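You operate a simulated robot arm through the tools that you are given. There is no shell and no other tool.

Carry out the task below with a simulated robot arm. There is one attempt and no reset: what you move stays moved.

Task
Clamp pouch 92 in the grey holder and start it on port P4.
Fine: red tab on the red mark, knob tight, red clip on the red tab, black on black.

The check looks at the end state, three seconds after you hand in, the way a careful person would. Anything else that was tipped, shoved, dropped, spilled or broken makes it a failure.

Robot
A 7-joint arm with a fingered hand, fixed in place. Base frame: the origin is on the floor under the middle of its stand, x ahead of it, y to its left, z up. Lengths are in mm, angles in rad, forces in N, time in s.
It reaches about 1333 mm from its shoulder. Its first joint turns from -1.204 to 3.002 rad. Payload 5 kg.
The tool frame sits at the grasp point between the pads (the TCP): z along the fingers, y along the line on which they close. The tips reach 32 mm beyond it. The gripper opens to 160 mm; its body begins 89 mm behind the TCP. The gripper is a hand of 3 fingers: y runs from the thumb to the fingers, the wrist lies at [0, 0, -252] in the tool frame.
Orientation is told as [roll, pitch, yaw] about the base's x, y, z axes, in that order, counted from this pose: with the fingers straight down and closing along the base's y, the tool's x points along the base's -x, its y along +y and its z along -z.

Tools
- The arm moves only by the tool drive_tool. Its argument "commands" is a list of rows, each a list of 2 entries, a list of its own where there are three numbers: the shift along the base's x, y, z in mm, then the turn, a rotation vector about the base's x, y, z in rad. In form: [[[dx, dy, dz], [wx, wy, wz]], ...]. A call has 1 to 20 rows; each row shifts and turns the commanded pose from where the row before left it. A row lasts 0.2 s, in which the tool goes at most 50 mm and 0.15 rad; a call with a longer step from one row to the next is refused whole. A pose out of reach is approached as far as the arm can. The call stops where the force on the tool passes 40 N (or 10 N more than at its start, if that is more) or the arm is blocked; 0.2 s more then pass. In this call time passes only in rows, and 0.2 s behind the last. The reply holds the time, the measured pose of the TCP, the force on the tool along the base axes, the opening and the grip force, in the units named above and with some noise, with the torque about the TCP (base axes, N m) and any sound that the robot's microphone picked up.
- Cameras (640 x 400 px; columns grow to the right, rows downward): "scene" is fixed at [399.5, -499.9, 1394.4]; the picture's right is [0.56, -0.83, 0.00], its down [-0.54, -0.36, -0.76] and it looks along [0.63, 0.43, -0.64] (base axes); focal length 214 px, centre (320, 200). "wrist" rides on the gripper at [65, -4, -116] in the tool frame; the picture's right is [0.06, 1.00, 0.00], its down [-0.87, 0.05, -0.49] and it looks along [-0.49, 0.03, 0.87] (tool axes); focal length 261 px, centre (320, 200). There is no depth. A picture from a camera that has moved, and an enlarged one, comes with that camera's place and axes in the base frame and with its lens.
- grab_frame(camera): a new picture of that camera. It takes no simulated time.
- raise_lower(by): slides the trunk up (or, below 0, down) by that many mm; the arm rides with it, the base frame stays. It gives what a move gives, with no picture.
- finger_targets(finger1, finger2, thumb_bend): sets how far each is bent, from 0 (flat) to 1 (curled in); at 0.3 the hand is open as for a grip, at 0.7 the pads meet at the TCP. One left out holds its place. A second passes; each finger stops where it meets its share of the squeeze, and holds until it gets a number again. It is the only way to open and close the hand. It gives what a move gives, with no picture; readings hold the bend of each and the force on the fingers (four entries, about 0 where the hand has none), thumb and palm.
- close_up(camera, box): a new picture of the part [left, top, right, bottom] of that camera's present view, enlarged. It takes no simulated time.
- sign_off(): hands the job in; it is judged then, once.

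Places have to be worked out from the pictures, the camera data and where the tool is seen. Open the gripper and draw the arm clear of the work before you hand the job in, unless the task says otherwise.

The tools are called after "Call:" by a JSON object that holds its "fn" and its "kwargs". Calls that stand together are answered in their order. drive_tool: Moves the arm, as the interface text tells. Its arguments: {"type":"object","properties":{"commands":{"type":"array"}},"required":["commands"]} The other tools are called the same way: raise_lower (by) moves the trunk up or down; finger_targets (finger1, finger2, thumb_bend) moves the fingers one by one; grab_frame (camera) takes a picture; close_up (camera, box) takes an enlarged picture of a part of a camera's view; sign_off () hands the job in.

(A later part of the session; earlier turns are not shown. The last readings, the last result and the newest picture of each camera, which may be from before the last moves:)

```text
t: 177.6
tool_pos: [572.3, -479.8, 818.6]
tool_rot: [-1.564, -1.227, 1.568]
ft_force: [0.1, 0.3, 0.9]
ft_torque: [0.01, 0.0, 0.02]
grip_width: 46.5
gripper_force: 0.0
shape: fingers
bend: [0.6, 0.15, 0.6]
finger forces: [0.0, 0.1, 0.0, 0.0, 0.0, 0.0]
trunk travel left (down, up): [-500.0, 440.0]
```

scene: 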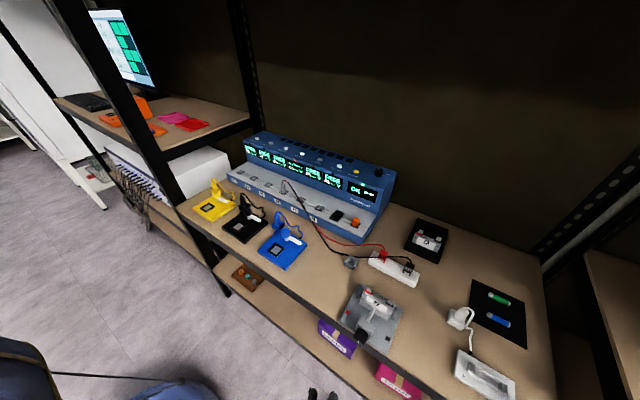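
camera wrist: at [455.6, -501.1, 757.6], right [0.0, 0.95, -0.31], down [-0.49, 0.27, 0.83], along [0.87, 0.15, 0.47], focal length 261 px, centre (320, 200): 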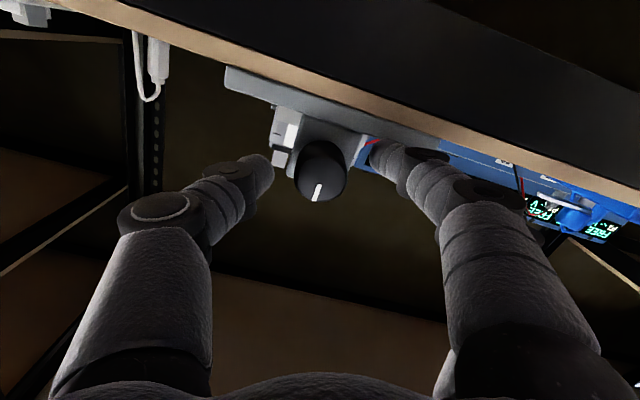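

Stroke four: grip and turn, watching for rising resistance.

Call:
{"fn": "finger_targets", "kwargs": {"finger1": 0.77, "thumb_bend": 0.73}}

Call:
{"fn": "drive_tool", "kwargs": {"commands": [[[0, -0.65, 0.19], [0.123, 0, 0]], [[0, -0.67, 0.11], [0.123, 0, 0]], [[0, -0.675, 0.03], [0.123, 0, 0]], [[0, -0.674, -0.05], [0.123, 0, 0]], [[0, -0.662, -0.14], [0.123, 0, 0]], [[0, -0.64, -0.22], [0.123, 0, 0]], [[0, -0.5, -0.29], [0.123, 0, 0]]]}}

Call:
{"fn": "drive_tool", "kwargs": {"commands": [[[0, -0.1, -0.37], [0.123, 0, 0]], [[0, 0, -0.43], [0.123, 0, 0]], [[0, 0, -0.49], [0.123, 0, 0]], [[0, 0, -0.55], [0.123, 0, 0]], [[0, 0, -0.59], [0.123, 0, 0]], [[0, 0.1, -0.63], [0.123, 0, 0]]]}}

Call:
{"fn": "close_up", "kwargs": {"camera": "scene", "box": [350, 280, 400, 320]}}

Call:
{"fn": "close_up", "kwargs": {"camera": "wrist", "box": [240, 90, 400, 220]}}

```text
t: 178.6
tool_pos: [573.9, -479.3, 820.8]
tool_rot: [-1.568, -1.228, 1.57]
ft_force: [7.9, -5.2, 3.0]
ft_torque: [-0.02, -0.09, -0.09]
grip_width: 30.6
gripper_force: 12.5
shape: fingers
bend: [0.66, 0.15, 0.67]
finger forces: [9.2, 0.0, 0.0, 0.0, 15.9, 0.1]
trunk travel left (down, up): [-500.0, 440.0]
```

```text
t: 180.2
tool_pos: [574.1, -483.6, 818.5]
tool_rot: [1.57, -1.053, -1.565]
ft_force: [6.3, 4.4, -3.5]
ft_torque: [-0.02, 0.07, 0.21]
grip_width: 30.9
gripper_force: 13.6
shape: fingers
bend: [0.66, 0.15, 0.67]
finger forces: [15.9, 0.1, 0.0, 0.0, 10.7, 0.1]
trunk travel left (down, up): [-500.0, 440.0]
```

```text
t: 181.6
tool_pos: [573.7, -482.9, 815.5]
tool_rot: [1.57, -0.313, -1.569]
ft_force: [4.4, 17.4, -9.8]
ft_torque: [-0.62, 0.2, 0.41]
grip_width: 30.0
gripper_force: 22.1
shape: fingers
bend: [0.67, 0.15, 0.67]
finger forces: [28.2, 0.0, 0.0, 0.1, 15.4, 0.1]
trunk travel left (down, up): [-500.0, 440.0]
```

```text
10.00 times, centred on (375, 300) of scene
camera zoom: at [399.5, -499.9, 1394.4], right [0.56, -0.83, 0.0], down [-0.54, -0.36, -0.76], along [0.63, 0.43, -0.64], focal length 2145 px, centre (-230, -800)
```

zoom: 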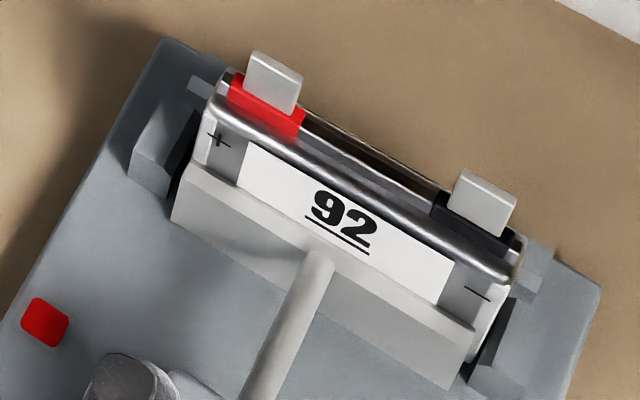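

```text
3.08 times, centred on (320, 155) of wrist
camera zoom: at [456.2, -424.0, 789.8], right [0.0, 0.37, 0.93], down [-0.49, -0.81, 0.32], along [0.87, -0.46, 0.18], focal length 802 px, centre (320, 338)
```

zoom: 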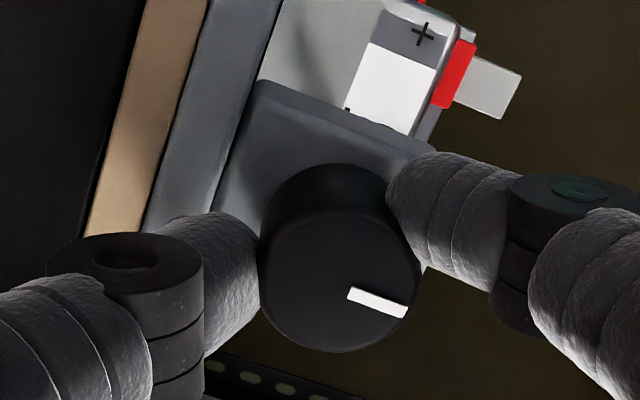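

Resistance is now clearly rising (0.6 N·m about the knob axis) after one full turn, with the mark back at 12 o'clock. I regrasp for one more tightening stroke.

Call:
{"fn": "finger_targets", "kwargs": {"finger1": 0.635, "thumb_bend": 0.635}}

Call:
{"fn": "drive_tool", "kwargs": {"commands": [[[-9, 0, 0], [0, 0, 0]], [[-10, 0, 0], [0, 0, 0]], [[-9, 0, 0], [0, 0, 0]]]}}

Call:
{"fn": "close_up", "kwargs": {"camera": "wrist", "box": [240, 90, 400, 220]}}

Call:
{"fn": "finger_targets", "kwargs": {"finger1": 0.6, "thumb_bend": 0.6}}

Call:
{"fn": "drive_tool", "kwargs": {"commands": [[[0, 0.35, 0.35], [-0.133, 0, 0]], [[0, 0.35, 0.35], [-0.133, 0, 0]], [[0, 0.35, 0.35], [-0.133, 0, 0]], [[0, 0.35, 0.35], [-0.133, 0, 0]], [[0, 0.35, 0.35], [-0.133, 0, 0]], [[0, 0.35, 0.35], [-0.133, 0, 0]], [[0, 0.35, 0.35], [-0.133, 0, 0]], [[0, 0.35, 0.35], [-0.133, 0, 0]], [[0, 0.35, 0.35], [-0.133, 0, 0]], [[0, 0.35, 0.35], [-0.133, 0, 0]], [[0, 0.35, 0.35], [-0.133, 0, 0]], [[0, 0.35, 0.35], [-0.133, 0, 0]]]}}

Call:
{"fn": "drive_tool", "kwargs": {"commands": [[[10, 0, 0], [0, 0, 0]], [[10, 0, 0], [0, 0, 0]], [[8, 0, 0], [0, 0, 0]]]}}

```text
t: 182.6
tool_pos: [572.9, -484.8, 816.0]
tool_rot: [1.573, -0.317, -1.569]
ft_force: [-0.4, 0.3, 1.1]
ft_torque: [0.02, 0.01, -0.01]
grip_width: 37.2
gripper_force: 0.3
shape: fingers
bend: [0.62, 0.15, 0.63]
finger forces: [0.7, 0.0, 0.0, 0.0, 0.1, 0.0]
trunk travel left (down, up): [-500.0, 440.0]
```

```text
t: 183.4
tool_pos: [545.1, -484.5, 816.7]
tool_rot: [1.574, -0.316, -1.57]
ft_force: [0.4, 1.1, 0.9]
ft_torque: [-0.03, -0.01, -0.03]
grip_width: 36.4
gripper_force: 0.1
shape: fingers
bend: [0.63, 0.15, 0.63]
finger forces: [0.0, 0.0, 0.0, 0.1, 0.1, 0.0]
trunk travel left (down, up): [-500.0, 440.0]
```

```text
3.08 times, centred on (320, 155) of wrist
camera zoom: at [427.9, -424.7, 790.3], right [0.0, 0.37, 0.93], down [-0.49, -0.81, 0.32], along [0.87, -0.46, 0.18], focal length 802 px, centre (320, 338)
```

zoom: 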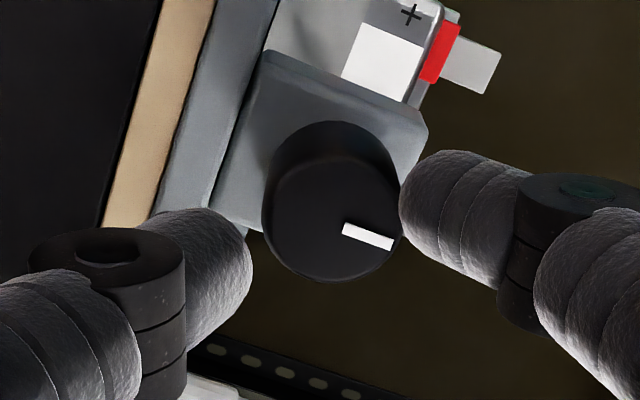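

```text
t: 184.4
tool_pos: [545.6, -485.2, 816.4]
tool_rot: [1.572, -0.316, -1.57]
ft_force: [-0.3, -0.3, -0.9]
ft_torque: [0.04, -0.03, 0.03]
grip_width: 46.7
gripper_force: 0.0
shape: fingers
bend: [0.6, 0.15, 0.6]
finger forces: [0.1, 0.0, 0.0, 0.0, 0.0, 0.1]
trunk travel left (down, up): [-500.0, 440.0]
```

```text
t: 187.0
tool_pos: [543.9, -480.8, 820.6]
tool_rot: [-1.566, -1.229, 1.57]
ft_force: [-1.0, -0.2, 0.5]
ft_torque: [0.01, -0.01, 0.01]
grip_width: 46.6
gripper_force: 0.2
shape: fingers
bend: [0.6, 0.15, 0.6]
finger forces: [0.1, 0.1, 0.0, 0.0, 0.1, 0.0]
trunk travel left (down, up): [-500.0, 440.0]
```

```text
t: 187.8
tool_pos: [574.0, -481.7, 819.3]
tool_rot: [-1.566, -1.231, 1.567]
ft_force: [-0.5, -0.7, -0.4]
ft_torque: [0.0, 0.0, 0.02]
grip_width: 46.4
gripper_force: 0.0
shape: fingers
bend: [0.6, 0.15, 0.6]
finger forces: [0.0, 0.1, 0.1, 0.0, 0.0, 0.1]
trunk travel left (down, up): [-500.0, 440.0]
```

The knob holds its angle after release. Stroke five: grip firmly and tighten until it resists strongly.

Call:
{"fn": "finger_targets", "kwargs": {"finger1": 0.8, "thumb_bend": 0.76}}

Call:
{"fn": "drive_tool", "kwargs": {"commands": [[[0, -0.65, 0.19], [0.123, 0, 0]], [[0, -0.67, 0.11], [0.123, 0, 0]], [[0, -0.675, 0.03], [0.123, 0, 0]]]}}

Call:
{"fn": "close_up", "kwargs": {"camera": "wrist", "box": [240, 90, 400, 220]}}

```text
t: 188.8
tool_pos: [573.4, -480.9, 819.3]
tool_rot: [-1.567, -1.232, 1.569]
ft_force: [9.5, -9.9, 4.6]
ft_torque: [-0.03, -0.05, -0.16]
grip_width: 29.8
gripper_force: 14.6
shape: fingers
bend: [0.66, 0.15, 0.67]
finger forces: [10.4, 0.0, 0.0, 0.1, 19.9, 0.0]
trunk travel left (down, up): [-500.0, 440.0]
```

```text
t: 189.6
tool_pos: [572.4, -483.6, 817.2]
tool_rot: [1.396, -1.541, -1.395]
ft_force: [8.6, -7.4, -18.2]
ft_torque: [-0.37, 0.39, -0.23]
grip_width: 27.6
gripper_force: 20.5
shape: fingers
bend: [0.66, 0.15, 0.68]
finger forces: [25.0, 0.1, 0.0, 0.0, 16.5, 0.0]
trunk travel left (down, up): [-500.0, 440.0]
```

```text
3.08 times, centred on (320, 155) of wrist
camera zoom: at [455.7, -487.1, 749.8], right [0.0, 1.0, -0.03], down [-0.49, 0.03, 0.87], along [0.87, 0.02, 0.49], focal length 802 px, centre (320, 338)
```

zoom: 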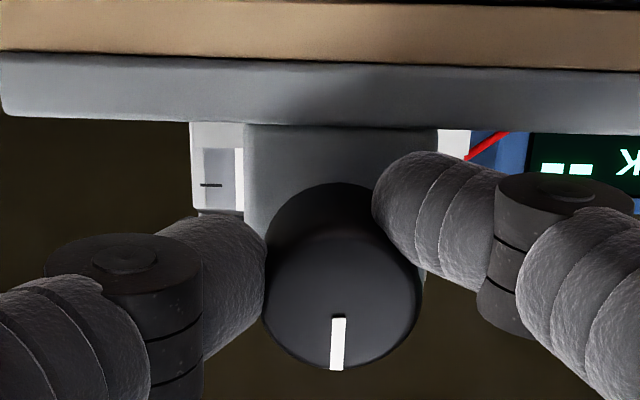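

The knob didn't move this time: the mark stays at 12 o'clock and the digits slip, so it is up against real resistance. I'll try one more time with a harder squeeze to be sure it is tight.

Call:
{"fn": "finger_targets", "kwargs": {"finger1": 0.62, "thumb_bend": 0.62}}

Call:
{"fn": "drive_tool", "kwargs": {"commands": [[[0, 0.67, -0.1], [-0.123, 0, 0]], [[0, 0.67, -0.1], [-0.123, 0, 0]], [[0, 0.65, -0.1], [-0.123, 0, 0]]]}}

Call:
{"fn": "finger_targets", "kwargs": {"finger1": 0.95, "thumb_bend": 0.9}}

```text
t: 190.6
tool_pos: [574.4, -483.1, 820.1]
tool_rot: [1.553, -1.544, -1.553]
ft_force: [-0.6, 0.3, 0.0]
ft_torque: [0.02, 0.02, 0.02]
grip_width: 39.0
gripper_force: 0.0
shape: fingers
bend: [0.62, 0.15, 0.62]
finger forces: [0.0, 0.0, 0.0, 0.0, 0.0, 0.1]
trunk travel left (down, up): [-500.0, 440.0]
```

```text
t: 191.4
tool_pos: [573.3, -481.3, 819.8]
tool_rot: [-1.568, -1.229, 1.569]
ft_force: [-1.1, 0.5, 0.4]
ft_torque: [0.0, -0.02, 0.02]
grip_width: 39.2
gripper_force: 0.0
shape: fingers
bend: [0.62, 0.15, 0.62]
finger forces: [0.0, 0.0, 0.0, 0.1, 0.1, 0.1]
trunk travel left (down, up): [-500.0, 440.0]
```

```text
t: 192.4
tool_pos: [572.9, -480.5, 819.4]
tool_rot: [-1.568, -1.231, 1.57]
ft_force: [15.3, -15.2, 8.5]
ft_torque: [-0.01, -0.11, -0.19]
grip_width: 30.0
gripper_force: 18.5
shape: fingers
bend: [0.66, 0.15, 0.66]
finger forces: [10.2, 0.0, 0.1, 0.0, 27.1, 0.0]
trunk travel left (down, up): [-500.0, 440.0]
```

The thumb presses harder than finger1; I shift the hand slightly to balance and then turn.

Call:
{"fn": "drive_tool", "kwargs": {"commands": [[[-1, -2, 0.8], [0, 0, 0]]]}}

Call:
{"fn": "drive_tool", "kwargs": {"commands": [[[0, -0.65, 0.19], [0.1, 0, 0]], [[0, -0.6, 0.11], [0.1, 0, 0]]]}}

Call:
{"fn": "close_up", "kwargs": {"camera": "wrist", "box": [240, 90, 400, 220]}}

```text
t: 192.8
tool_pos: [573.8, -482.2, 819.3]
tool_rot: [-1.564, -1.23, 1.567]
ft_force: [17.6, -8.8, 3.5]
ft_torque: [0.0, -0.1, -0.06]
grip_width: 29.7
gripper_force: 16.0
shape: fingers
bend: [0.66, 0.15, 0.66]
finger forces: [11.5, 0.0, 0.0, 0.1, 21.4, 0.0]
trunk travel left (down, up): [-500.0, 440.0]
```

```text
t: 193.4
tool_pos: [573.2, -485.0, 817.9]
tool_rot: [-1.543, -1.431, 1.544]
ft_force: [12.5, -10.8, -4.0]
ft_torque: [-0.44, 0.12, -0.17]
grip_width: 28.6
gripper_force: 23.8
shape: fingers
bend: [0.65, 0.15, 0.67]
finger forces: [24.7, 0.0, 0.1, 0.0, 23.1, 0.0]
trunk travel left (down, up): [-500.0, 440.0]
```

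```text
3.08 times, centred on (320, 155) of wrist
camera zoom: at [455.1, -499.3, 753.4], right [0.0, 0.98, -0.2], down [-0.49, 0.17, 0.86], along [0.87, 0.1, 0.48], focal length 802 px, centre (320, 338)
```

zoom: 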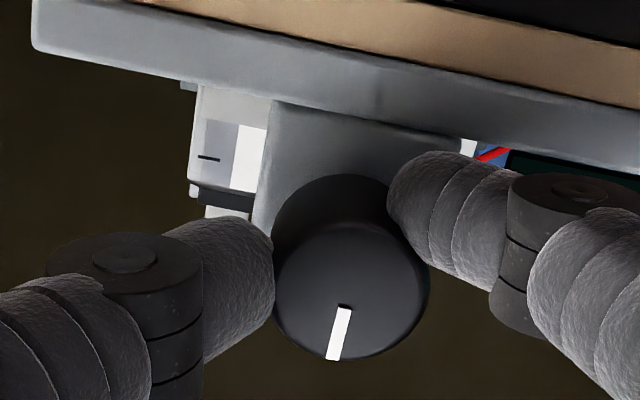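

The mark stays exactly at 12 o'clock under 0.44 N·m: the knob is tight. I release it, withdraw, and inspect the clamp.

Call:
{"fn": "drive_tool", "kwargs": {"commands": [[[0, -0.3, 0.1], [0.06, 0, 0]]]}}

Call:
{"fn": "finger_targets", "kwargs": {"finger1": 0.6, "thumb_bend": 0.6}}

Call:
{"fn": "drive_tool", "kwargs": {"commands": [[[-10, 0, 0], [0, 0, 0]], [[-15, 0, 0], [0, 0, 0]], [[-15, 0, 0], [0, 0, 0]], [[-15, 0, 0], [0, 0, 0]]]}}

Call:
{"fn": "close_up", "kwargs": {"camera": "scene", "box": [350, 280, 400, 320]}}

Call:
{"fn": "close_up", "kwargs": {"camera": "scene", "box": [310, 270, 410, 370]}}

```text
t: 193.8
tool_pos: [571.9, -486.0, 817.1]
tool_rot: [-1.516, -1.492, 1.516]
ft_force: [9.4, -10.2, -13.4]
ft_torque: [-0.7, 0.38, -0.22]
grip_width: 28.2
gripper_force: 28.9
shape: fingers
bend: [0.65, 0.15, 0.68]
finger forces: [33.4, 0.1, 0.0, 0.0, 24.5, 0.0]
trunk travel left (down, up): [-500.0, 440.0]
```

```text
t: 194.8
tool_pos: [571.7, -483.9, 821.4]
tool_rot: [-1.563, -1.49, 1.564]
ft_force: [-0.1, 0.0, 0.1]
ft_torque: [0.01, -0.03, -0.01]
grip_width: 46.7
gripper_force: 0.2
shape: fingers
bend: [0.6, 0.15, 0.6]
finger forces: [0.1, 0.1, 0.0, 0.0, 0.0, 0.0]
trunk travel left (down, up): [-500.0, 440.0]
```

```text
t: 195.8
tool_pos: [516.1, -483.3, 819.6]
tool_rot: [-1.565, -1.49, 1.566]
ft_force: [-0.3, -1.6, 0.2]
ft_torque: [-0.01, -0.02, -0.02]
grip_width: 46.9
gripper_force: 0.1
shape: fingers
bend: [0.6, 0.15, 0.6]
finger forces: [0.0, 0.1, 0.1, 0.1, 0.0, 0.0]
trunk travel left (down, up): [-500.0, 440.0]
```

```text
10.00 times, centred on (375, 300) of scene
camera zoom: at [399.5, -499.9, 1394.4], right [0.56, -0.83, 0.0], down [-0.54, -0.36, -0.76], along [0.63, 0.43, -0.64], focal length 2145 px, centre (-230, -800)
```

zoom: 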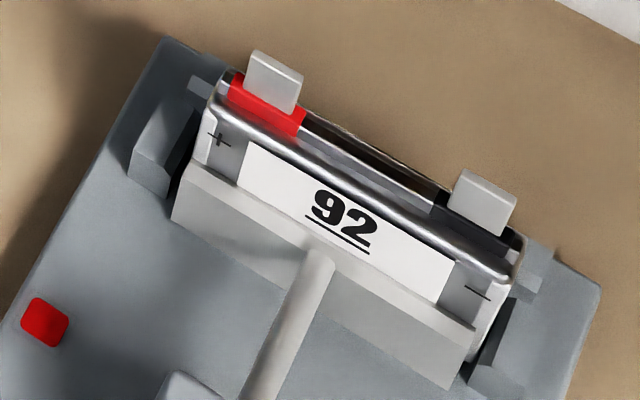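

```text
4.00 times, centred on (360, 320) of scene
camera zoom: at [399.5, -499.9, 1394.4], right [0.56, -0.83, 0.0], down [-0.54, -0.36, -0.76], along [0.63, 0.43, -0.64], focal length 858 px, centre (160, -280)
```

zoom: 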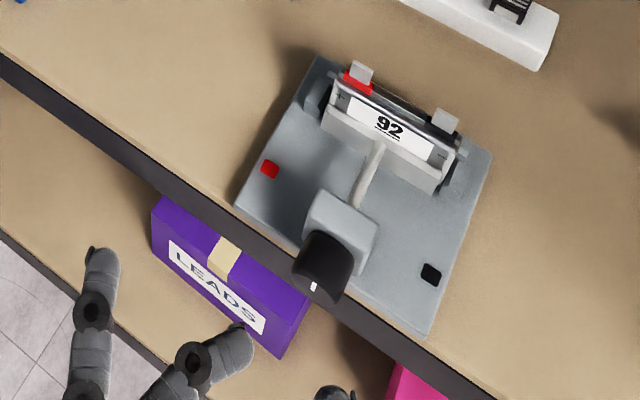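

Clamp is tight with the pouch squeezed against the rail, tabs up. Next are the clips: I zoom on them from the scene camera.

Call:
{"fn": "close_up", "kwargs": {"camera": "scene", "box": [365, 245, 425, 290]}}

Call:
{"fn": "close_up", "kwargs": {"camera": "scene", "box": [370, 245, 395, 265]}}

Call:
{"fn": "close_up", "kwargs": {"camera": "scene", "box": [395, 255, 420, 280]}}

Call:
{"fn": "close_up", "kwargs": {"camera": "scene", "box": [270, 170, 350, 240]}}

```text
8.89 times, centred on (395, 268) of scene
camera zoom: at [399.5, -499.9, 1394.4], right [0.56, -0.83, 0.0], down [-0.54, -0.36, -0.76], along [0.63, 0.43, -0.64], focal length 1906 px, centre (-347, -400)
```

zoom: 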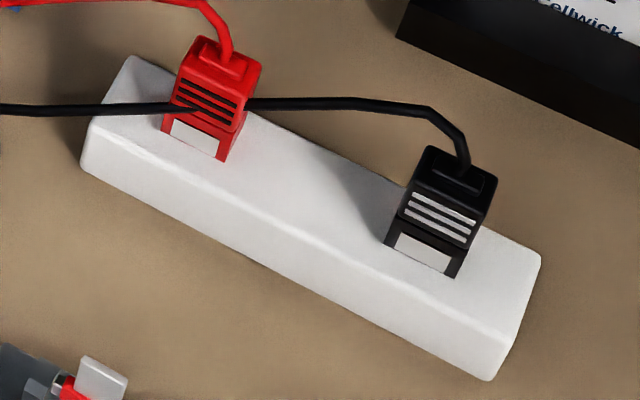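

```text
16.00 times, centred on (382, 255) of scene
camera zoom: at [399.5, -499.9, 1394.4], right [0.56, -0.83, 0.0], down [-0.54, -0.36, -0.76], along [0.63, 0.43, -0.64], focal length 3432 px, centre (-680, -680)
```

zoom: 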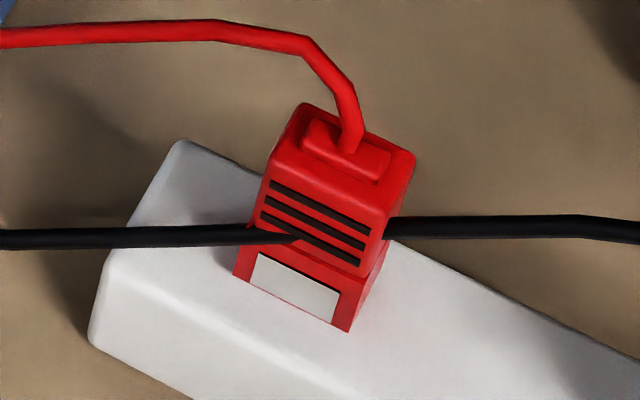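

```text
16.00 times, centred on (408, 268) of scene
camera zoom: at [399.5, -499.9, 1394.4], right [0.56, -0.83, 0.0], down [-0.54, -0.36, -0.76], along [0.63, 0.43, -0.64], focal length 3432 px, centre (-1080, -880)
```

zoom: 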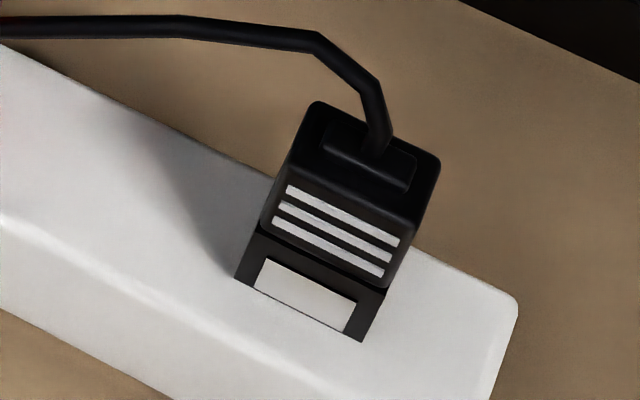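

```text
5.71 times, centred on (310, 205) of scene
camera zoom: at [399.5, -499.9, 1394.4], right [0.56, -0.83, 0.0], down [-0.54, -0.36, -0.76], along [0.63, 0.43, -0.64], focal length 1226 px, centre (377, 171)
```

zoom: 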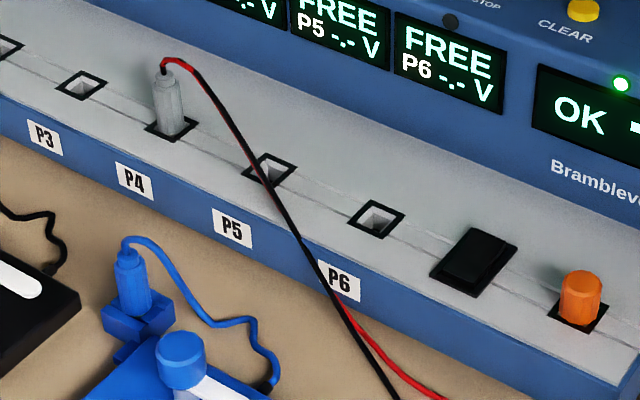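

The clips are box-shaped push-on connectors (≈23 × 19 × 36 mm) standing on the white bar at x≈839: red at y≈-440, black at y≈-520. I'll return to a hand-down posture for them. First back off, raise the trunk 150 mm, then pitch the hand down slowly in front of the table.

Call:
{"fn": "drive_tool", "kwargs": {"commands": [[[-18, 0, 0], [0, 0, 0]], [[-18, 0, 0], [0, 0, 0]]]}}

Call:
{"fn": "raise_lower", "kwargs": {"by": 150}}

Call:
{"fn": "drive_tool", "kwargs": {"commands": [[[0, 0, 0], [0.08, 0, 0]], [[0, 0, 0], [0, 0.1, 0]], [[0, 0, 0], [0, 0.1, 0]], [[0, 0, 0], [0, 0.1, 0]]]}}

```text
t: 196.4
tool_pos: [481.3, -483.2, 821.3]
tool_rot: [-1.571, -1.492, 1.573]
ft_force: [-0.9, -0.5, 0.4]
ft_torque: [-0.03, 0.02, 0.0]
grip_width: 46.8
gripper_force: 0.1
shape: fingers
bend: [0.6, 0.15, 0.6]
finger forces: [0.0, 0.0, 0.0, 0.0, 0.0, 0.0]
trunk travel left (down, up): [-500.0, 440.0]
```

```text
t: 198.1
tool_pos: [480.2, -484.8, 969.4]
tool_rot: [-1.56, -1.49, 1.562]
ft_force: [0.2, -0.4, 0.2]
ft_torque: [-0.01, -0.03, 0.02]
grip_width: 46.7
gripper_force: 0.0
shape: fingers
bend: [0.6, 0.15, 0.6]
finger forces: [0.0, 0.0, 0.0, 0.1, 0.0, 0.0]
trunk travel left (down, up): [-650.0, 290.0]
```

```text
t: 199.3
tool_pos: [353.4, -495.1, 830.6]
tool_rot: [-0.015, -1.06, 0.031]
ft_force: [-0.2, -0.2, -0.6]
ft_torque: [0.0, 0.01, -0.01]
grip_width: 46.9
gripper_force: 0.0
shape: fingers
bend: [0.6, 0.15, 0.6]
finger forces: [0.1, 0.0, 0.0, 0.0, 0.0, 0.0]
out of reach, approached as far as the arm can: row 2, 3, 4
trunk travel left (down, up): [-650.0, 290.0]
stopped in row 4: the arm was blocked; the commanded pose is now the measured one
```

It hit a limit and moved back/down, in free space in front of the table. I check it is steady.

Call:
{"fn": "drive_tool", "kwargs": {"commands": [[[0, 0, 0], [0, 0, 0]], [[0, 0, 0], [0, 0, 0]]]}}

Call:
{"fn": "grab_frame", "kwargs": {"camera": "scene"}}

Call:
{"fn": "grab_frame", "kwargs": {"camera": "wrist"}}

```text
t: 199.9
tool_pos: [353.3, -494.7, 830.2]
tool_rot: [-0.012, -1.06, 0.031]
ft_force: [-0.5, -0.9, 0.0]
ft_torque: [0.01, 0.02, -0.01]
grip_width: 46.9
gripper_force: 0.0
shape: fingers
bend: [0.6, 0.15, 0.6]
finger forces: [0.0, 0.0, 0.0, 0.0, 0.1, 0.0]
trunk travel left (down, up): [-650.0, 290.0]
```

```text
taken
```

scene: 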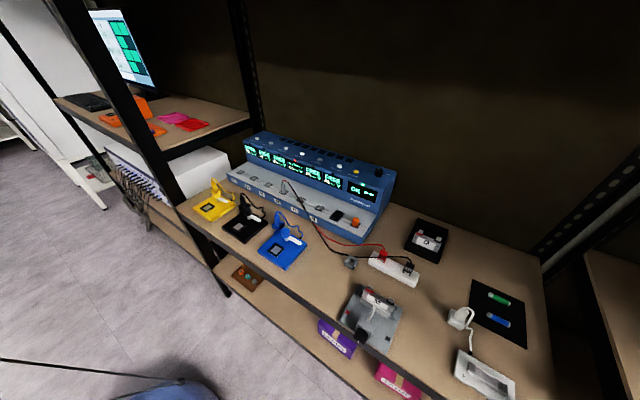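

```text
taken
camera wrist: at [219.9, -502.5, 827.9], right [-0.05, 1.0, -0.06], down [-0.01, 0.06, 1.0], along [1.0, 0.05, 0.0], focal length 261 px, centre (320, 200)
```

wrist: 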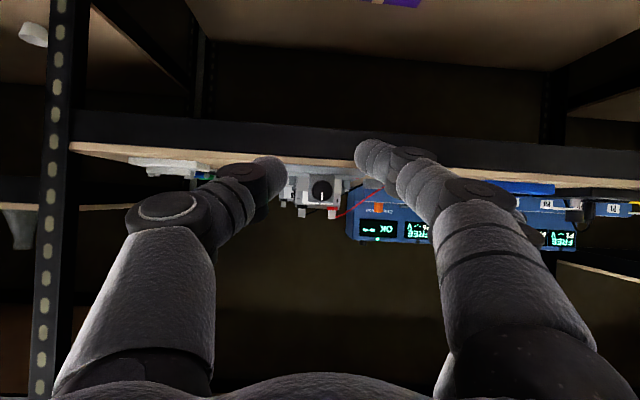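

It is steady with nothing disturbed. The limit came from the elbow being behind the body, so I'll point the hand forward again, extend over the table at a safe height, and pitch down there.

Call:
{"fn": "drive_tool", "kwargs": {"commands": [[[12, 1, 15], [0, -0.08, 0]], [[12, 1, 15], [0, -0.08, 0]], [[12, 1, 15], [0, -0.08, 0]], [[12, 1, 15], [0, -0.08, 0]], [[12, 1, 15], [0, -0.08, 0]], [[12, 1, 15], [0, 0, 0]], [[12, 1, 15], [0, 0, 0]], [[12, 1, 15], [0, 0, 0]], [[12, 1, 15], [0, 0, 0]], [[12, 1, 15], [0, 0, 0]]]}}

```text
t: 202.3
tool_pos: [323.5, -497.9, 826.0]
tool_rot: [-0.012, -1.049, 0.03]
ft_force: [-0.1, 0.2, -0.5]
ft_torque: [0.01, 0.02, 0.0]
grip_width: 47.0
gripper_force: 0.0
shape: fingers
bend: [0.6, 0.15, 0.6]
finger forces: [0.1, 0.1, 0.0, 0.0, 0.1, 0.1]
out of reach, approached as far as the arm can: row 8, 9, 10
trunk travel left (down, up): [-650.0, 290.0]
stopped in row 10: the arm was blocked; the commanded pose is now the measured one
```

That pose is beyond the limit in this posture. I'll re-level the hand in place first, then go forward more than up.

Call:
{"fn": "drive_tool", "kwargs": {"commands": [[[0, 0, 4], [0, -0.09, 0]], [[0, 0, 4], [0, -0.09, 0]], [[0, 0, 4], [0, -0.09, 0]], [[0, 0, 4], [0, -0.09, 0]], [[0, 0, 4], [0, -0.09, 0]], [[15, 1, 6], [0, 0, 0]], [[15, 1, 6], [0, 0, 0]], [[15, 1, 6], [0, 0, 0]], [[15, 1, 6], [0, 0, 0]], [[15, 1, 6], [0, 0, 0]]]}}

```text
t: 204.5
tool_pos: [433.3, -531.8, 921.7]
tool_rot: [-0.185, -1.497, 0.201]
ft_force: [-0.1, -0.2, -0.7]
ft_torque: [-0.02, -0.01, -0.03]
grip_width: 46.9
gripper_force: 0.1
shape: fingers
bend: [0.6, 0.15, 0.6]
finger forces: [0.0, 0.0, 0.1, 0.0, 0.0, 0.1]
out of reach, approached as far as the arm can: row 3, 4, 5
trunk travel left (down, up): [-650.0, 290.0]
```

Now level at (433, -532, 922). I move forward over the table edge at this height.

Call:
{"fn": "drive_tool", "kwargs": {"commands": [[[16, 3, 3], [0, 0, 0]], [[16, 3, 3], [0, 0, 0]], [[16, 3, 3], [0, 0, 0]], [[16, 3, 3], [0, 0, 0]], [[16, 3, 3], [0, 0, 0]], [[16, 3, 3], [0, 0, 0]], [[16, 3, 3], [0, 0, 0]], [[16, 3, 3], [0, 0, 0]], [[16, 3, 3], [0, 0, 0]], [[16, 3, 3], [0, 0, 0]]]}}

Call:
{"fn": "grab_frame", "kwargs": {"camera": "scene"}}

```text
t: 206.7
tool_pos: [592.9, -502.5, 951.6]
tool_rot: [-0.184, -1.497, 0.196]
ft_force: [0.4, 0.7, 0.1]
ft_torque: [0.03, -0.02, -0.03]
grip_width: 46.9
gripper_force: 0.1
shape: fingers
bend: [0.6, 0.15, 0.6]
finger forces: [0.0, 0.0, 0.1, 0.0, 0.0, 0.1]
trunk travel left (down, up): [-650.0, 290.0]
```

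```text
taken
```

scene: 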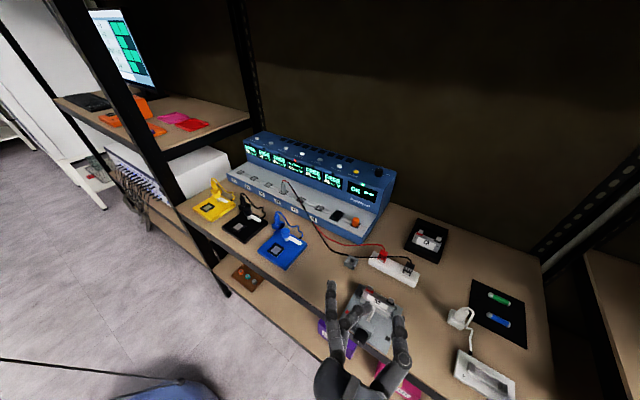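

Fine. I continue forward and up a little, then begin pitching the hand down in small steps.

Call:
{"fn": "drive_tool", "kwargs": {"commands": [[[16, 2, 6], [0, 0, 0]], [[16, 2, 6], [0, 0, 0]], [[16, 2, 6], [0, 0, 0]], [[16, 2, 6], [0, 0, 0]], [[16, 2, 6], [0, 0, 0]], [[16, 2, 6], [0, 0, 0]]]}}

Call:
{"fn": "drive_tool", "kwargs": {"commands": [[[0, 0, 2], [0, 0.1, 0]], [[0, 0, 2], [0, 0.1, 0]], [[0, 0, 2], [0, 0.1, 0]]]}}

```text
t: 208.1
tool_pos: [689.3, -490.0, 986.6]
tool_rot: [-0.187, -1.497, 0.199]
ft_force: [0.7, 0.0, 0.0]
ft_torque: [0.02, 0.0, 0.0]
grip_width: 47.0
gripper_force: 0.1
shape: fingers
bend: [0.6, 0.15, 0.6]
finger forces: [0.1, 0.1, 0.1, 0.0, 0.0, 0.1]
trunk travel left (down, up): [-650.0, 290.0]
```

```text
t: 208.9
tool_pos: [689.6, -489.0, 995.3]
tool_rot: [-0.022, -1.199, 0.038]
ft_force: [-0.7, 0.7, 0.4]
ft_torque: [-0.02, -0.03, -0.08]
grip_width: 46.9
gripper_force: 0.1
shape: fingers
bend: [0.6, 0.15, 0.6]
finger forces: [0.0, 0.0, 0.0, 0.1, 0.0, 0.0]
trunk travel left (down, up): [-650.0, 290.0]
```

Working. I continue pitching down, three rows at a time.

Call:
{"fn": "drive_tool", "kwargs": {"commands": [[[0, 0, 1], [0, 0.1, 0]], [[0, 0, 1], [0, 0.1, 0]], [[0, 0, 1], [0, 0.1, 0]]]}}

Call:
{"fn": "drive_tool", "kwargs": {"commands": [[[0, 0, 1], [0, 0.08, 0]], [[0, 0, 1], [0, 0.08, 0]]]}}

Call:
{"fn": "grab_frame", "kwargs": {"camera": "scene"}}

```text
t: 209.7
tool_pos: [689.6, -490.8, 996.4]
tool_rot: [-0.002, -0.899, 0.021]
ft_force: [-0.5, 0.7, -0.5]
ft_torque: [0.0, 0.01, 0.0]
grip_width: 47.1
gripper_force: 0.1
shape: fingers
bend: [0.6, 0.15, 0.6]
finger forces: [0.1, 0.0, 0.0, 0.0, 0.0, 0.1]
trunk travel left (down, up): [-650.0, 290.0]
```

```text
t: 210.3
tool_pos: [689.6, -489.5, 998.3]
tool_rot: [0.001, -0.739, 0.02]
ft_force: [-0.3, -0.3, 0.8]
ft_torque: [-0.01, -0.04, 0.0]
grip_width: 46.8
gripper_force: 0.1
shape: fingers
bend: [0.6, 0.15, 0.6]
finger forces: [0.1, 0.0, 0.1, 0.0, 0.0, 0.1]
trunk travel left (down, up): [-650.0, 290.0]
```

```text
taken
```

scene: 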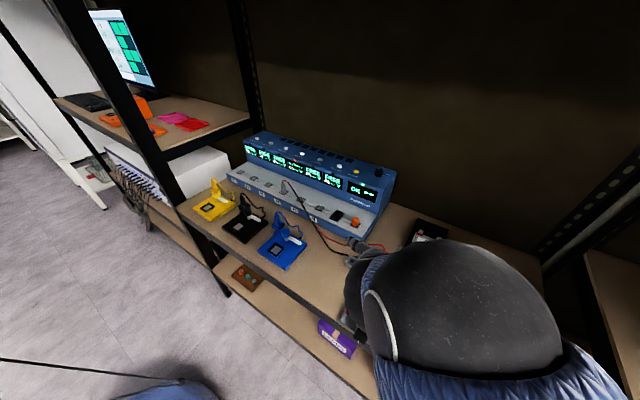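

The elbow is swinging out to the right and up as hoped. I continue to near-vertical.

Call:
{"fn": "drive_tool", "kwargs": {"commands": [[[0, 0, 0], [0, 0.08, 0]], [[0, 0, 0], [0, 0.08, 0]], [[0, 0, 0], [0, 0.08, 0]]]}}

Call:
{"fn": "drive_tool", "kwargs": {"commands": [[[0, 0, 0], [0, 0.08, 0]], [[0, 0, 0], [0, 0.08, 0]], [[0, 0, 0], [0, 0.08, 0]]]}}

Call:
{"fn": "drive_tool", "kwargs": {"commands": [[[0, 0, 0], [0, 0.08, 0]], [[0, 0, 0], [0, 0.08, 0]], [[0, 0, 0], [0, 0.08, 0]]]}}

```text
t: 211.1
tool_pos: [690.4, -491.7, 997.8]
tool_rot: [0.006, -0.498, 0.016]
ft_force: [1.3, -0.3, 3.8]
ft_torque: [0.03, 0.33, 0.03]
grip_width: 47.1
gripper_force: 0.1
shape: fingers
bend: [0.6, 0.15, 0.6]
finger forces: [0.0, 0.1, 0.0, 0.1, 0.0, 0.1]
trunk travel left (down, up): [-650.0, 290.0]
```

```text
t: 212.1
tool_pos: [645.5, -489.7, 912.6]
tool_rot: [0.012, -0.116, 0.014]
ft_force: [0.7, -0.2, 0.6]
ft_torque: [-0.03, -0.01, -0.05]
grip_width: 47.8
gripper_force: 0.0
shape: fingers
bend: [0.6, 0.15, 0.6]
finger forces: [0.1, 0.0, 0.0, 0.0, 0.0, 0.0]
trunk travel left (down, up): [-650.0, 290.0]
stopped in row 3: the arm was blocked; the commanded pose is now the measured one
```

```text
t: 212.9
tool_pos: [647.7, -489.3, 913.2]
tool_rot: [0.016, 0.125, 0.015]
ft_force: [0.4, -0.6, 0.0]
ft_torque: [0.02, 0.03, -0.01]
grip_width: 47.8
gripper_force: 0.1
shape: fingers
bend: [0.6, 0.15, 0.6]
finger forces: [0.0, 0.0, 0.0, 0.0, 0.0, 0.0]
trunk travel left (down, up): [-650.0, 290.0]
```

The arm jumped 85 mm lower in the middle of that. I check the pictures right away.

Call:
{"fn": "grab_frame", "kwargs": {"camera": "wrist"}}

Call:
{"fn": "grab_frame", "kwargs": {"camera": "scene"}}

```text
taken
camera wrist: at [595.1, -497.3, 1033.8], right [-0.07, 1.0, 0.02], down [0.92, 0.06, 0.38], along [0.38, 0.05, -0.92], focal length 261 px, centre (320, 200)
```

wrist: 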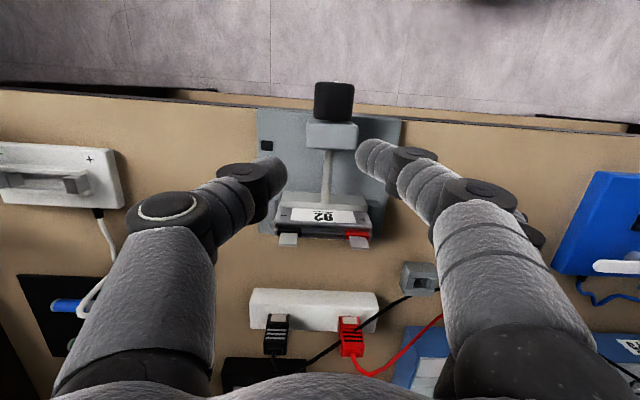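

```text
taken
```

scene: 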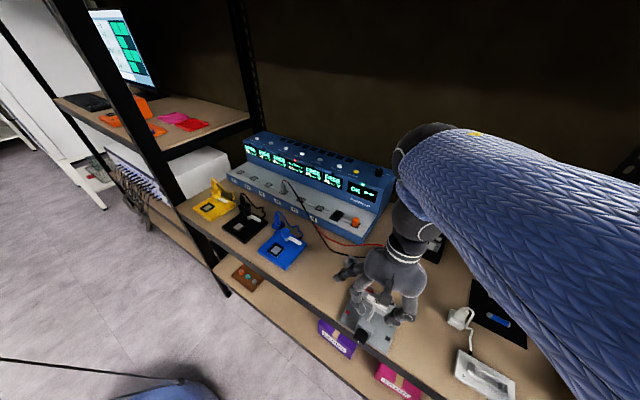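

Nothing was disturbed; the pouch and holder look fine. The elbow is now far out to the right, so I retreat slowly straight back in front of the table to let it re-settle.

Call:
{"fn": "drive_tool", "kwargs": {"commands": [[[-10, 0, 6], [0, -0.06, 0]], [[-12, 0, 8], [0, -0.06, 0]], [[-12, 0, 8], [0, 0, 0]], [[-12, 0, 8], [0, 0, 0]], [[-12, 0, 8], [0, 0, 0]]]}}

Call:
{"fn": "grab_frame", "kwargs": {"camera": "scene"}}

```text
t: 214.1
tool_pos: [588.3, -490.1, 951.9]
tool_rot: [0.016, 0.003, 0.014]
ft_force: [-0.3, 1.2, -0.2]
ft_torque: [-0.02, -0.01, 0.03]
grip_width: 47.8
gripper_force: 0.1
shape: fingers
bend: [0.6, 0.15, 0.6]
finger forces: [0.0, 0.0, 0.0, 0.1, 0.0, 0.0]
trunk travel left (down, up): [-650.0, 290.0]
```

```text
taken
```

scene: 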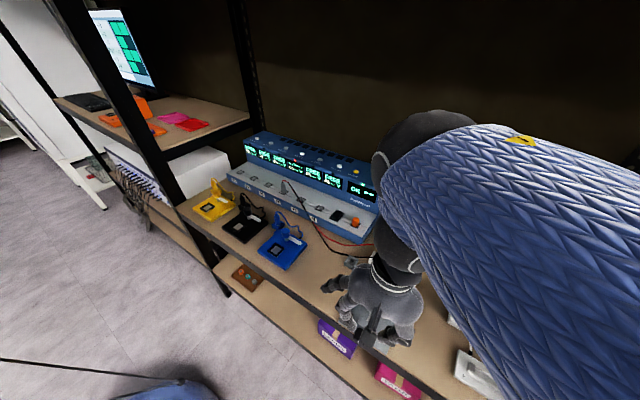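

Tracking well. I back off a little more and lower the trunk in stages to the height that worked well for table work.

Call:
{"fn": "drive_tool", "kwargs": {"commands": [[[-15, 0, 10], [0, 0, 0]], [[-15, 0, 10], [0, 0, 0]], [[-15, 0, 10], [0, 0, 0]], [[-15, 0, 10], [0, 0, 0]]]}}

Call:
{"fn": "raise_lower", "kwargs": {"by": -100}}

Call:
{"fn": "drive_tool", "kwargs": {"commands": [[[0, 0, 18], [0, 0, 0]], [[0, 0, 18], [0, 0, 0]], [[0, 0, 18], [0, 0, 0]], [[0, 0, 18], [0, 0, 0]], [[0, 0, 18], [0, 0, 0]]]}}

Call:
{"fn": "raise_lower", "kwargs": {"by": -100}}

```text
t: 215.1
tool_pos: [527.8, -489.0, 991.2]
tool_rot: [0.016, 0.003, 0.016]
ft_force: [0.2, 0.4, 0.8]
ft_torque: [-0.04, -0.03, 0.0]
grip_width: 47.6
gripper_force: 0.1
shape: fingers
bend: [0.6, 0.15, 0.6]
finger forces: [0.0, 0.1, 0.0, 0.0, 0.0, 0.0]
trunk travel left (down, up): [-650.0, 290.0]
```

```text
t: 216.5
tool_pos: [528.0, -489.5, 890.7]
tool_rot: [0.015, 0.003, 0.014]
ft_force: [-0.2, 1.2, 0.0]
ft_torque: [-0.03, -0.02, 0.02]
grip_width: 47.6
gripper_force: 0.1
shape: fingers
bend: [0.6, 0.15, 0.6]
finger forces: [0.2, 0.1, 0.0, 0.0, 0.0, 0.0]
trunk travel left (down, up): [-550.0, 390.0]
```

```text
t: 217.7
tool_pos: [531.7, -485.5, 980.3]
tool_rot: [0.015, 0.004, 0.013]
ft_force: [-0.6, -0.2, 0.6]
ft_torque: [-0.05, 0.01, -0.01]
grip_width: 47.7
gripper_force: 0.1
shape: fingers
bend: [0.6, 0.15, 0.6]
finger forces: [0.0, 0.0, 0.1, 0.1, 0.0, 0.1]
out of reach, approached as far as the arm can: row 5
trunk travel left (down, up): [-550.0, 390.0]
```

```text
t: 219.0
tool_pos: [530.7, -486.8, 879.8]
tool_rot: [0.016, 0.003, 0.013]
ft_force: [0.5, -0.5, -0.2]
ft_torque: [-0.01, 0.0, 0.03]
grip_width: 47.8
gripper_force: 0.1
shape: fingers
bend: [0.6, 0.15, 0.6]
finger forces: [0.0, 0.0, 0.1, 0.1, 0.0, 0.0]
trunk travel left (down, up): [-450.0, 490.0]
```

Good. I go forward and up, then check the arm and view.

Call:
{"fn": "drive_tool", "kwargs": {"commands": [[[4, 0, 10], [0, 0, 0]], [[4, 0, 10], [0, 0, 0]], [[8, 0, 10], [0, 0, 0]], [[14, 0, 10], [0, 0, 0]], [[16, 0, 8], [0, 0, 0]], [[16, 0, 6], [0, 0, 0]], [[16, 0, 4], [0, 0, 0]], [[16, 0, 2], [0, 0, 0]], [[16, 0, 0], [0, 0, 0]]]}}

Call:
{"fn": "grab_frame", "kwargs": {"camera": "scene"}}

Call:
{"fn": "grab_frame", "kwargs": {"camera": "wrist"}}

```text
t: 221.0
tool_pos: [641.7, -486.8, 937.7]
tool_rot: [0.017, 0.004, 0.015]
ft_force: [-0.1, 0.4, 0.0]
ft_torque: [-0.02, 0.04, 0.04]
grip_width: 47.7
gripper_force: 0.0
shape: fingers
bend: [0.6, 0.15, 0.6]
finger forces: [0.0, 0.1, 0.0, 0.0, 0.0, 0.1]
trunk travel left (down, up): [-450.0, 490.0]
```

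```text
taken
```

scene: 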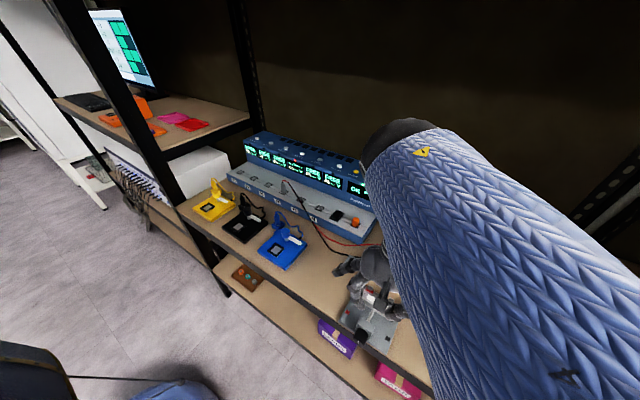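

```text
taken
camera wrist: at [575.8, -494.5, 1052.4], right [-0.08, 1.0, 0.02], down [0.87, 0.06, 0.49], along [0.49, 0.05, -0.87], focal length 261 px, centre (320, 200)
```

wrist: 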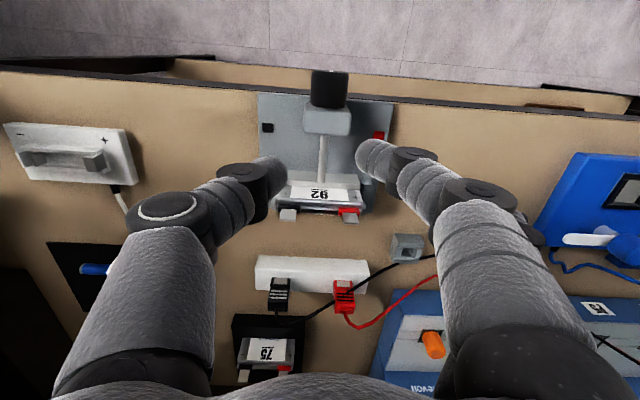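

The posture is good again. I zoom on the clips and the tabs from here.

Call:
{"fn": "close_up", "kwargs": {"camera": "wrist", "box": [245, 240, 385, 330]}}

Call:
{"fn": "close_up", "kwargs": {"camera": "wrist", "box": [250, 80, 400, 230]}}

```text
4.44 times, centred on (315, 285) of wrist
camera zoom: at [575.8, -494.5, 1052.4], right [-0.08, 1.0, 0.02], down [0.87, 0.06, 0.49], along [0.49, 0.05, -0.87], focal length 1158 px, centre (342, -178)
```

zoom: 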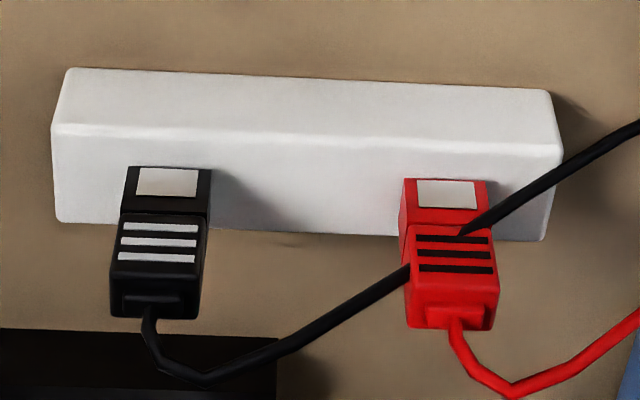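

```text
2.67 times, centred on (325, 155) of wrist
camera zoom: at [575.8, -494.5, 1052.4], right [-0.08, 1.0, 0.02], down [0.87, 0.06, 0.49], along [0.49, 0.05, -0.87], focal length 695 px, centre (307, 320)
```

zoom: 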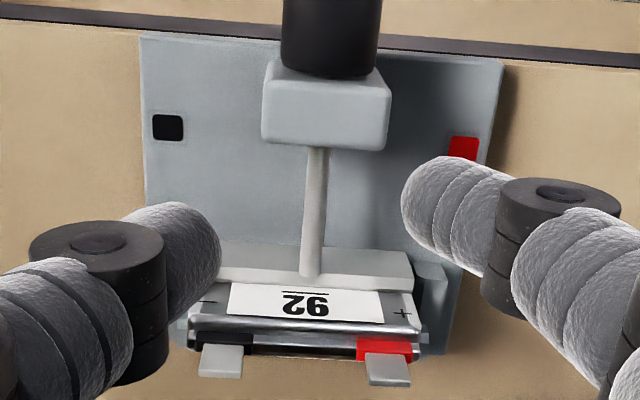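

The black cable visibly passes through the red clip, so cables don't collide. For accurate clip positions I take a second wrist view from further forward.

Call:
{"fn": "drive_tool", "kwargs": {"commands": [[[16, 0, 2], [0, 0, 0]], [[16, 0, 2], [0, 0, 0]], [[16, 0, 2], [0, 0, 0]], [[16, 0, 2], [0, 0, 0]], [[16, 0, 2], [0, 0, 0]], [[16, 0, 2], [0, 0, 0]], [[16, 0, 0], [0, 0, 0]]]}}

Call:
{"fn": "grab_frame", "kwargs": {"camera": "wrist"}}

Call:
{"fn": "close_up", "kwargs": {"camera": "wrist", "box": [245, 120, 405, 240]}}

```text
t: 222.6
tool_pos: [754.7, -487.1, 950.8]
tool_rot: [0.016, 0.004, 0.014]
ft_force: [-1.2, 0.5, 0.2]
ft_torque: [0.01, 0.01, 0.0]
grip_width: 47.8
gripper_force: 0.1
shape: fingers
bend: [0.6, 0.15, 0.6]
finger forces: [0.0, 0.0, 0.1, 0.0, 0.1, 0.0]
trunk travel left (down, up): [-450.0, 490.0]
```

```text
taken
camera wrist: at [687.8, -494.5, 1065.1], right [-0.08, 1.0, 0.02], down [0.87, 0.06, 0.49], along [0.49, 0.05, -0.87], focal length 261 px, centre (320, 200)
```

wrist: 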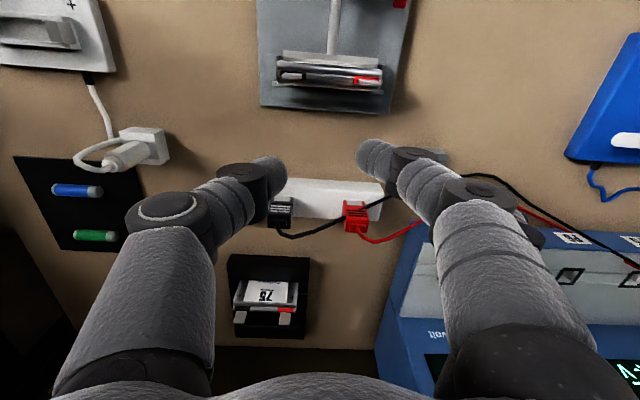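

```text
3.33 times, centred on (325, 180) of wrist
camera zoom: at [687.8, -494.5, 1065.1], right [-0.08, 1.0, 0.02], down [0.87, 0.06, 0.49], along [0.49, 0.05, -0.87], focal length 869 px, centre (303, 267)
```

zoom: 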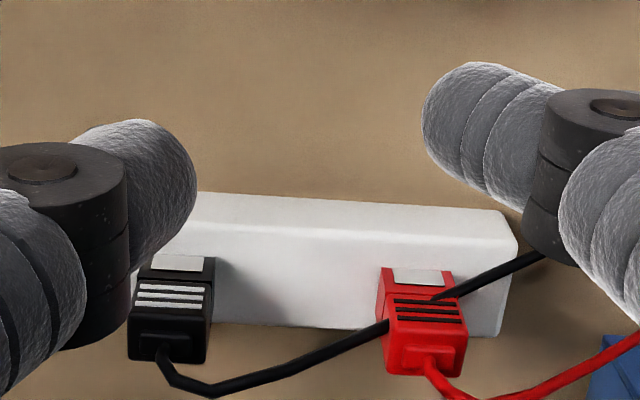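

I have consistent positions for the clips: black centre (836.5, -521.2), red centre (836.5, -440.8), bodies from z≈808 to 846. I zoom on the tabs in the holder from this second viewpoint.

Call:
{"fn": "close_up", "kwargs": {"camera": "wrist", "box": [255, 30, 405, 120]}}

```text
4.27 times, centred on (330, 75) of wrist
camera zoom: at [687.8, -494.5, 1065.1], right [-0.08, 1.0, 0.02], down [0.87, 0.06, 0.49], along [0.49, 0.05, -0.87], focal length 1112 px, centre (277, 733)
```

zoom: 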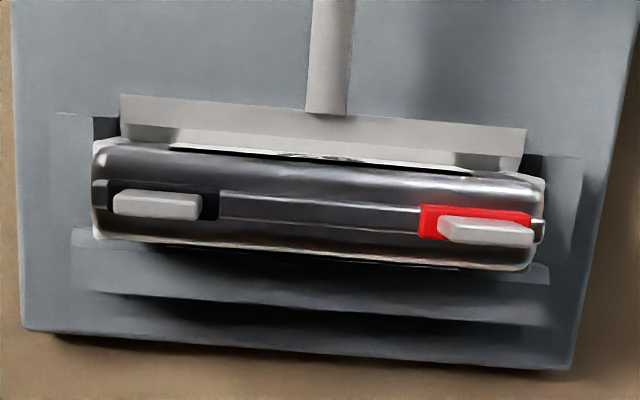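

Tab tips: red at (702, -454.8), black at (702, -509.4), both z≈864.6. I'll grip each clip front/back (thumb in front, two fingers behind) with the hand vertical and yawed -90°. First yaw here at safe height and set all digits to 0.58.

Call:
{"fn": "drive_tool", "kwargs": {"commands": [[[0, 0, 1], [0, 0, -0.122]], [[0, 0, 1], [0, 0, -0.122]], [[0, 0, 1], [0, 0, -0.122]], [[0, 0, 1], [0, 0, -0.122]], [[0, 0, 1], [0, 0, -0.122]], [[0, 0, 0], [0, 0, -0.122]], [[0, 0, 0], [0, 0, -0.122]], [[0, 0, 0], [0, 0, -0.122]], [[0, 0, 0], [0, 0, -0.122]], [[0, 0, 0], [0, 0, -0.122]], [[0, 0, 0], [0, 0, -0.122]], [[0, 0, 0], [0, 0, -0.122]], [[0, 0, 0], [0, 0, -0.121]]]}}

Call:
{"fn": "finger_targets", "kwargs": {"finger1": 0.58, "finger2": 0.58, "thumb_bend": 0.58}}

Call:
{"fn": "grab_frame", "kwargs": {"camera": "scene"}}

```text
t: 225.4
tool_pos: [754.0, -486.5, 956.3]
tool_rot: [0.014, 0.003, -1.572]
ft_force: [-0.1, 0.2, 0.5]
ft_torque: [-0.03, -0.03, 0.01]
grip_width: 47.7
gripper_force: 0.0
shape: fingers
bend: [0.6, 0.15, 0.6]
finger forces: [0.1, 0.0, 0.0, 0.0, 0.0, 0.1]
trunk travel left (down, up): [-450.0, 490.0]
```

```text
t: 226.4
tool_pos: [753.6, -486.7, 956.9]
tool_rot: [0.014, 0.004, -1.572]
ft_force: [-0.5, -1.1, -0.2]
ft_torque: [0.0, -0.02, -0.02]
grip_width: 58.4
gripper_force: 0.0
shape: fingers
bend: [0.57, 0.57, 0.57]
finger forces: [0.1, 0.1, 0.0, 0.0, 0.0, 0.1]
trunk travel left (down, up): [-450.0, 490.0]
```

```text
taken
```

scene: 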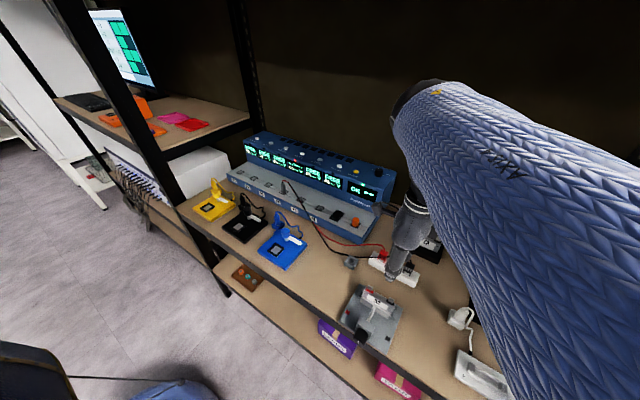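

Now move above the black clip (836.5, -521.2) at TCP z≈920.

Call:
{"fn": "drive_tool", "kwargs": {"commands": [[[14, -6, -5], [0, 0, 0]], [[14, -6, -5], [0, 0, 0]], [[14, -6, -6], [0, 0, 0]], [[14, -6, -6], [0, 0, 0]], [[14, -6, -6], [0, 0, 0]], [[13, -4.5, -8], [0, 0, 0]]]}}

Call:
{"fn": "grab_frame", "kwargs": {"camera": "wrist"}}

```text
t: 227.8
tool_pos: [837.4, -521.2, 919.7]
tool_rot: [0.015, 0.004, -1.573]
ft_force: [0.9, 0.5, -0.3]
ft_torque: [0.03, 0.07, -0.01]
grip_width: 58.7
gripper_force: 0.0
shape: fingers
bend: [0.57, 0.57, 0.57]
finger forces: [0.0, 0.0, 0.0, 0.0, 0.1, 0.0]
trunk travel left (down, up): [-450.0, 490.0]
```

```text
taken
camera wrist: at [829.7, -457.8, 1033.6], right [1.0, 0.06, 0.01], down [0.05, -0.87, 0.49], along [0.04, -0.49, -0.87], focal length 261 px, centre (320, 200)
```

wrist: 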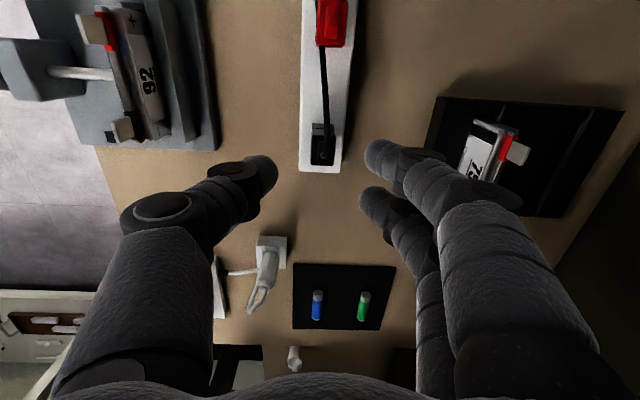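

The black clip sits between the thumb and fingers in this view. I zoom to verify centring before descending.

Call:
{"fn": "close_up", "kwargs": {"camera": "wrist", "box": [240, 80, 400, 230]}}

```text
2.67 times, centred on (320, 155) of wrist
camera zoom: at [829.7, -457.8, 1033.6], right [1.0, 0.06, 0.01], down [0.05, -0.87, 0.49], along [0.04, -0.49, -0.87], focal length 695 px, centre (320, 320)
```

zoom: 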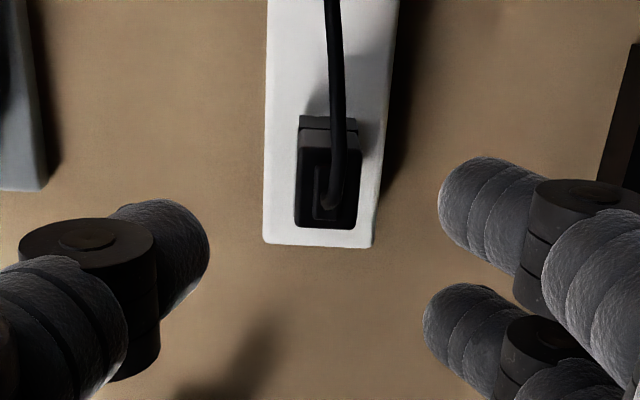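

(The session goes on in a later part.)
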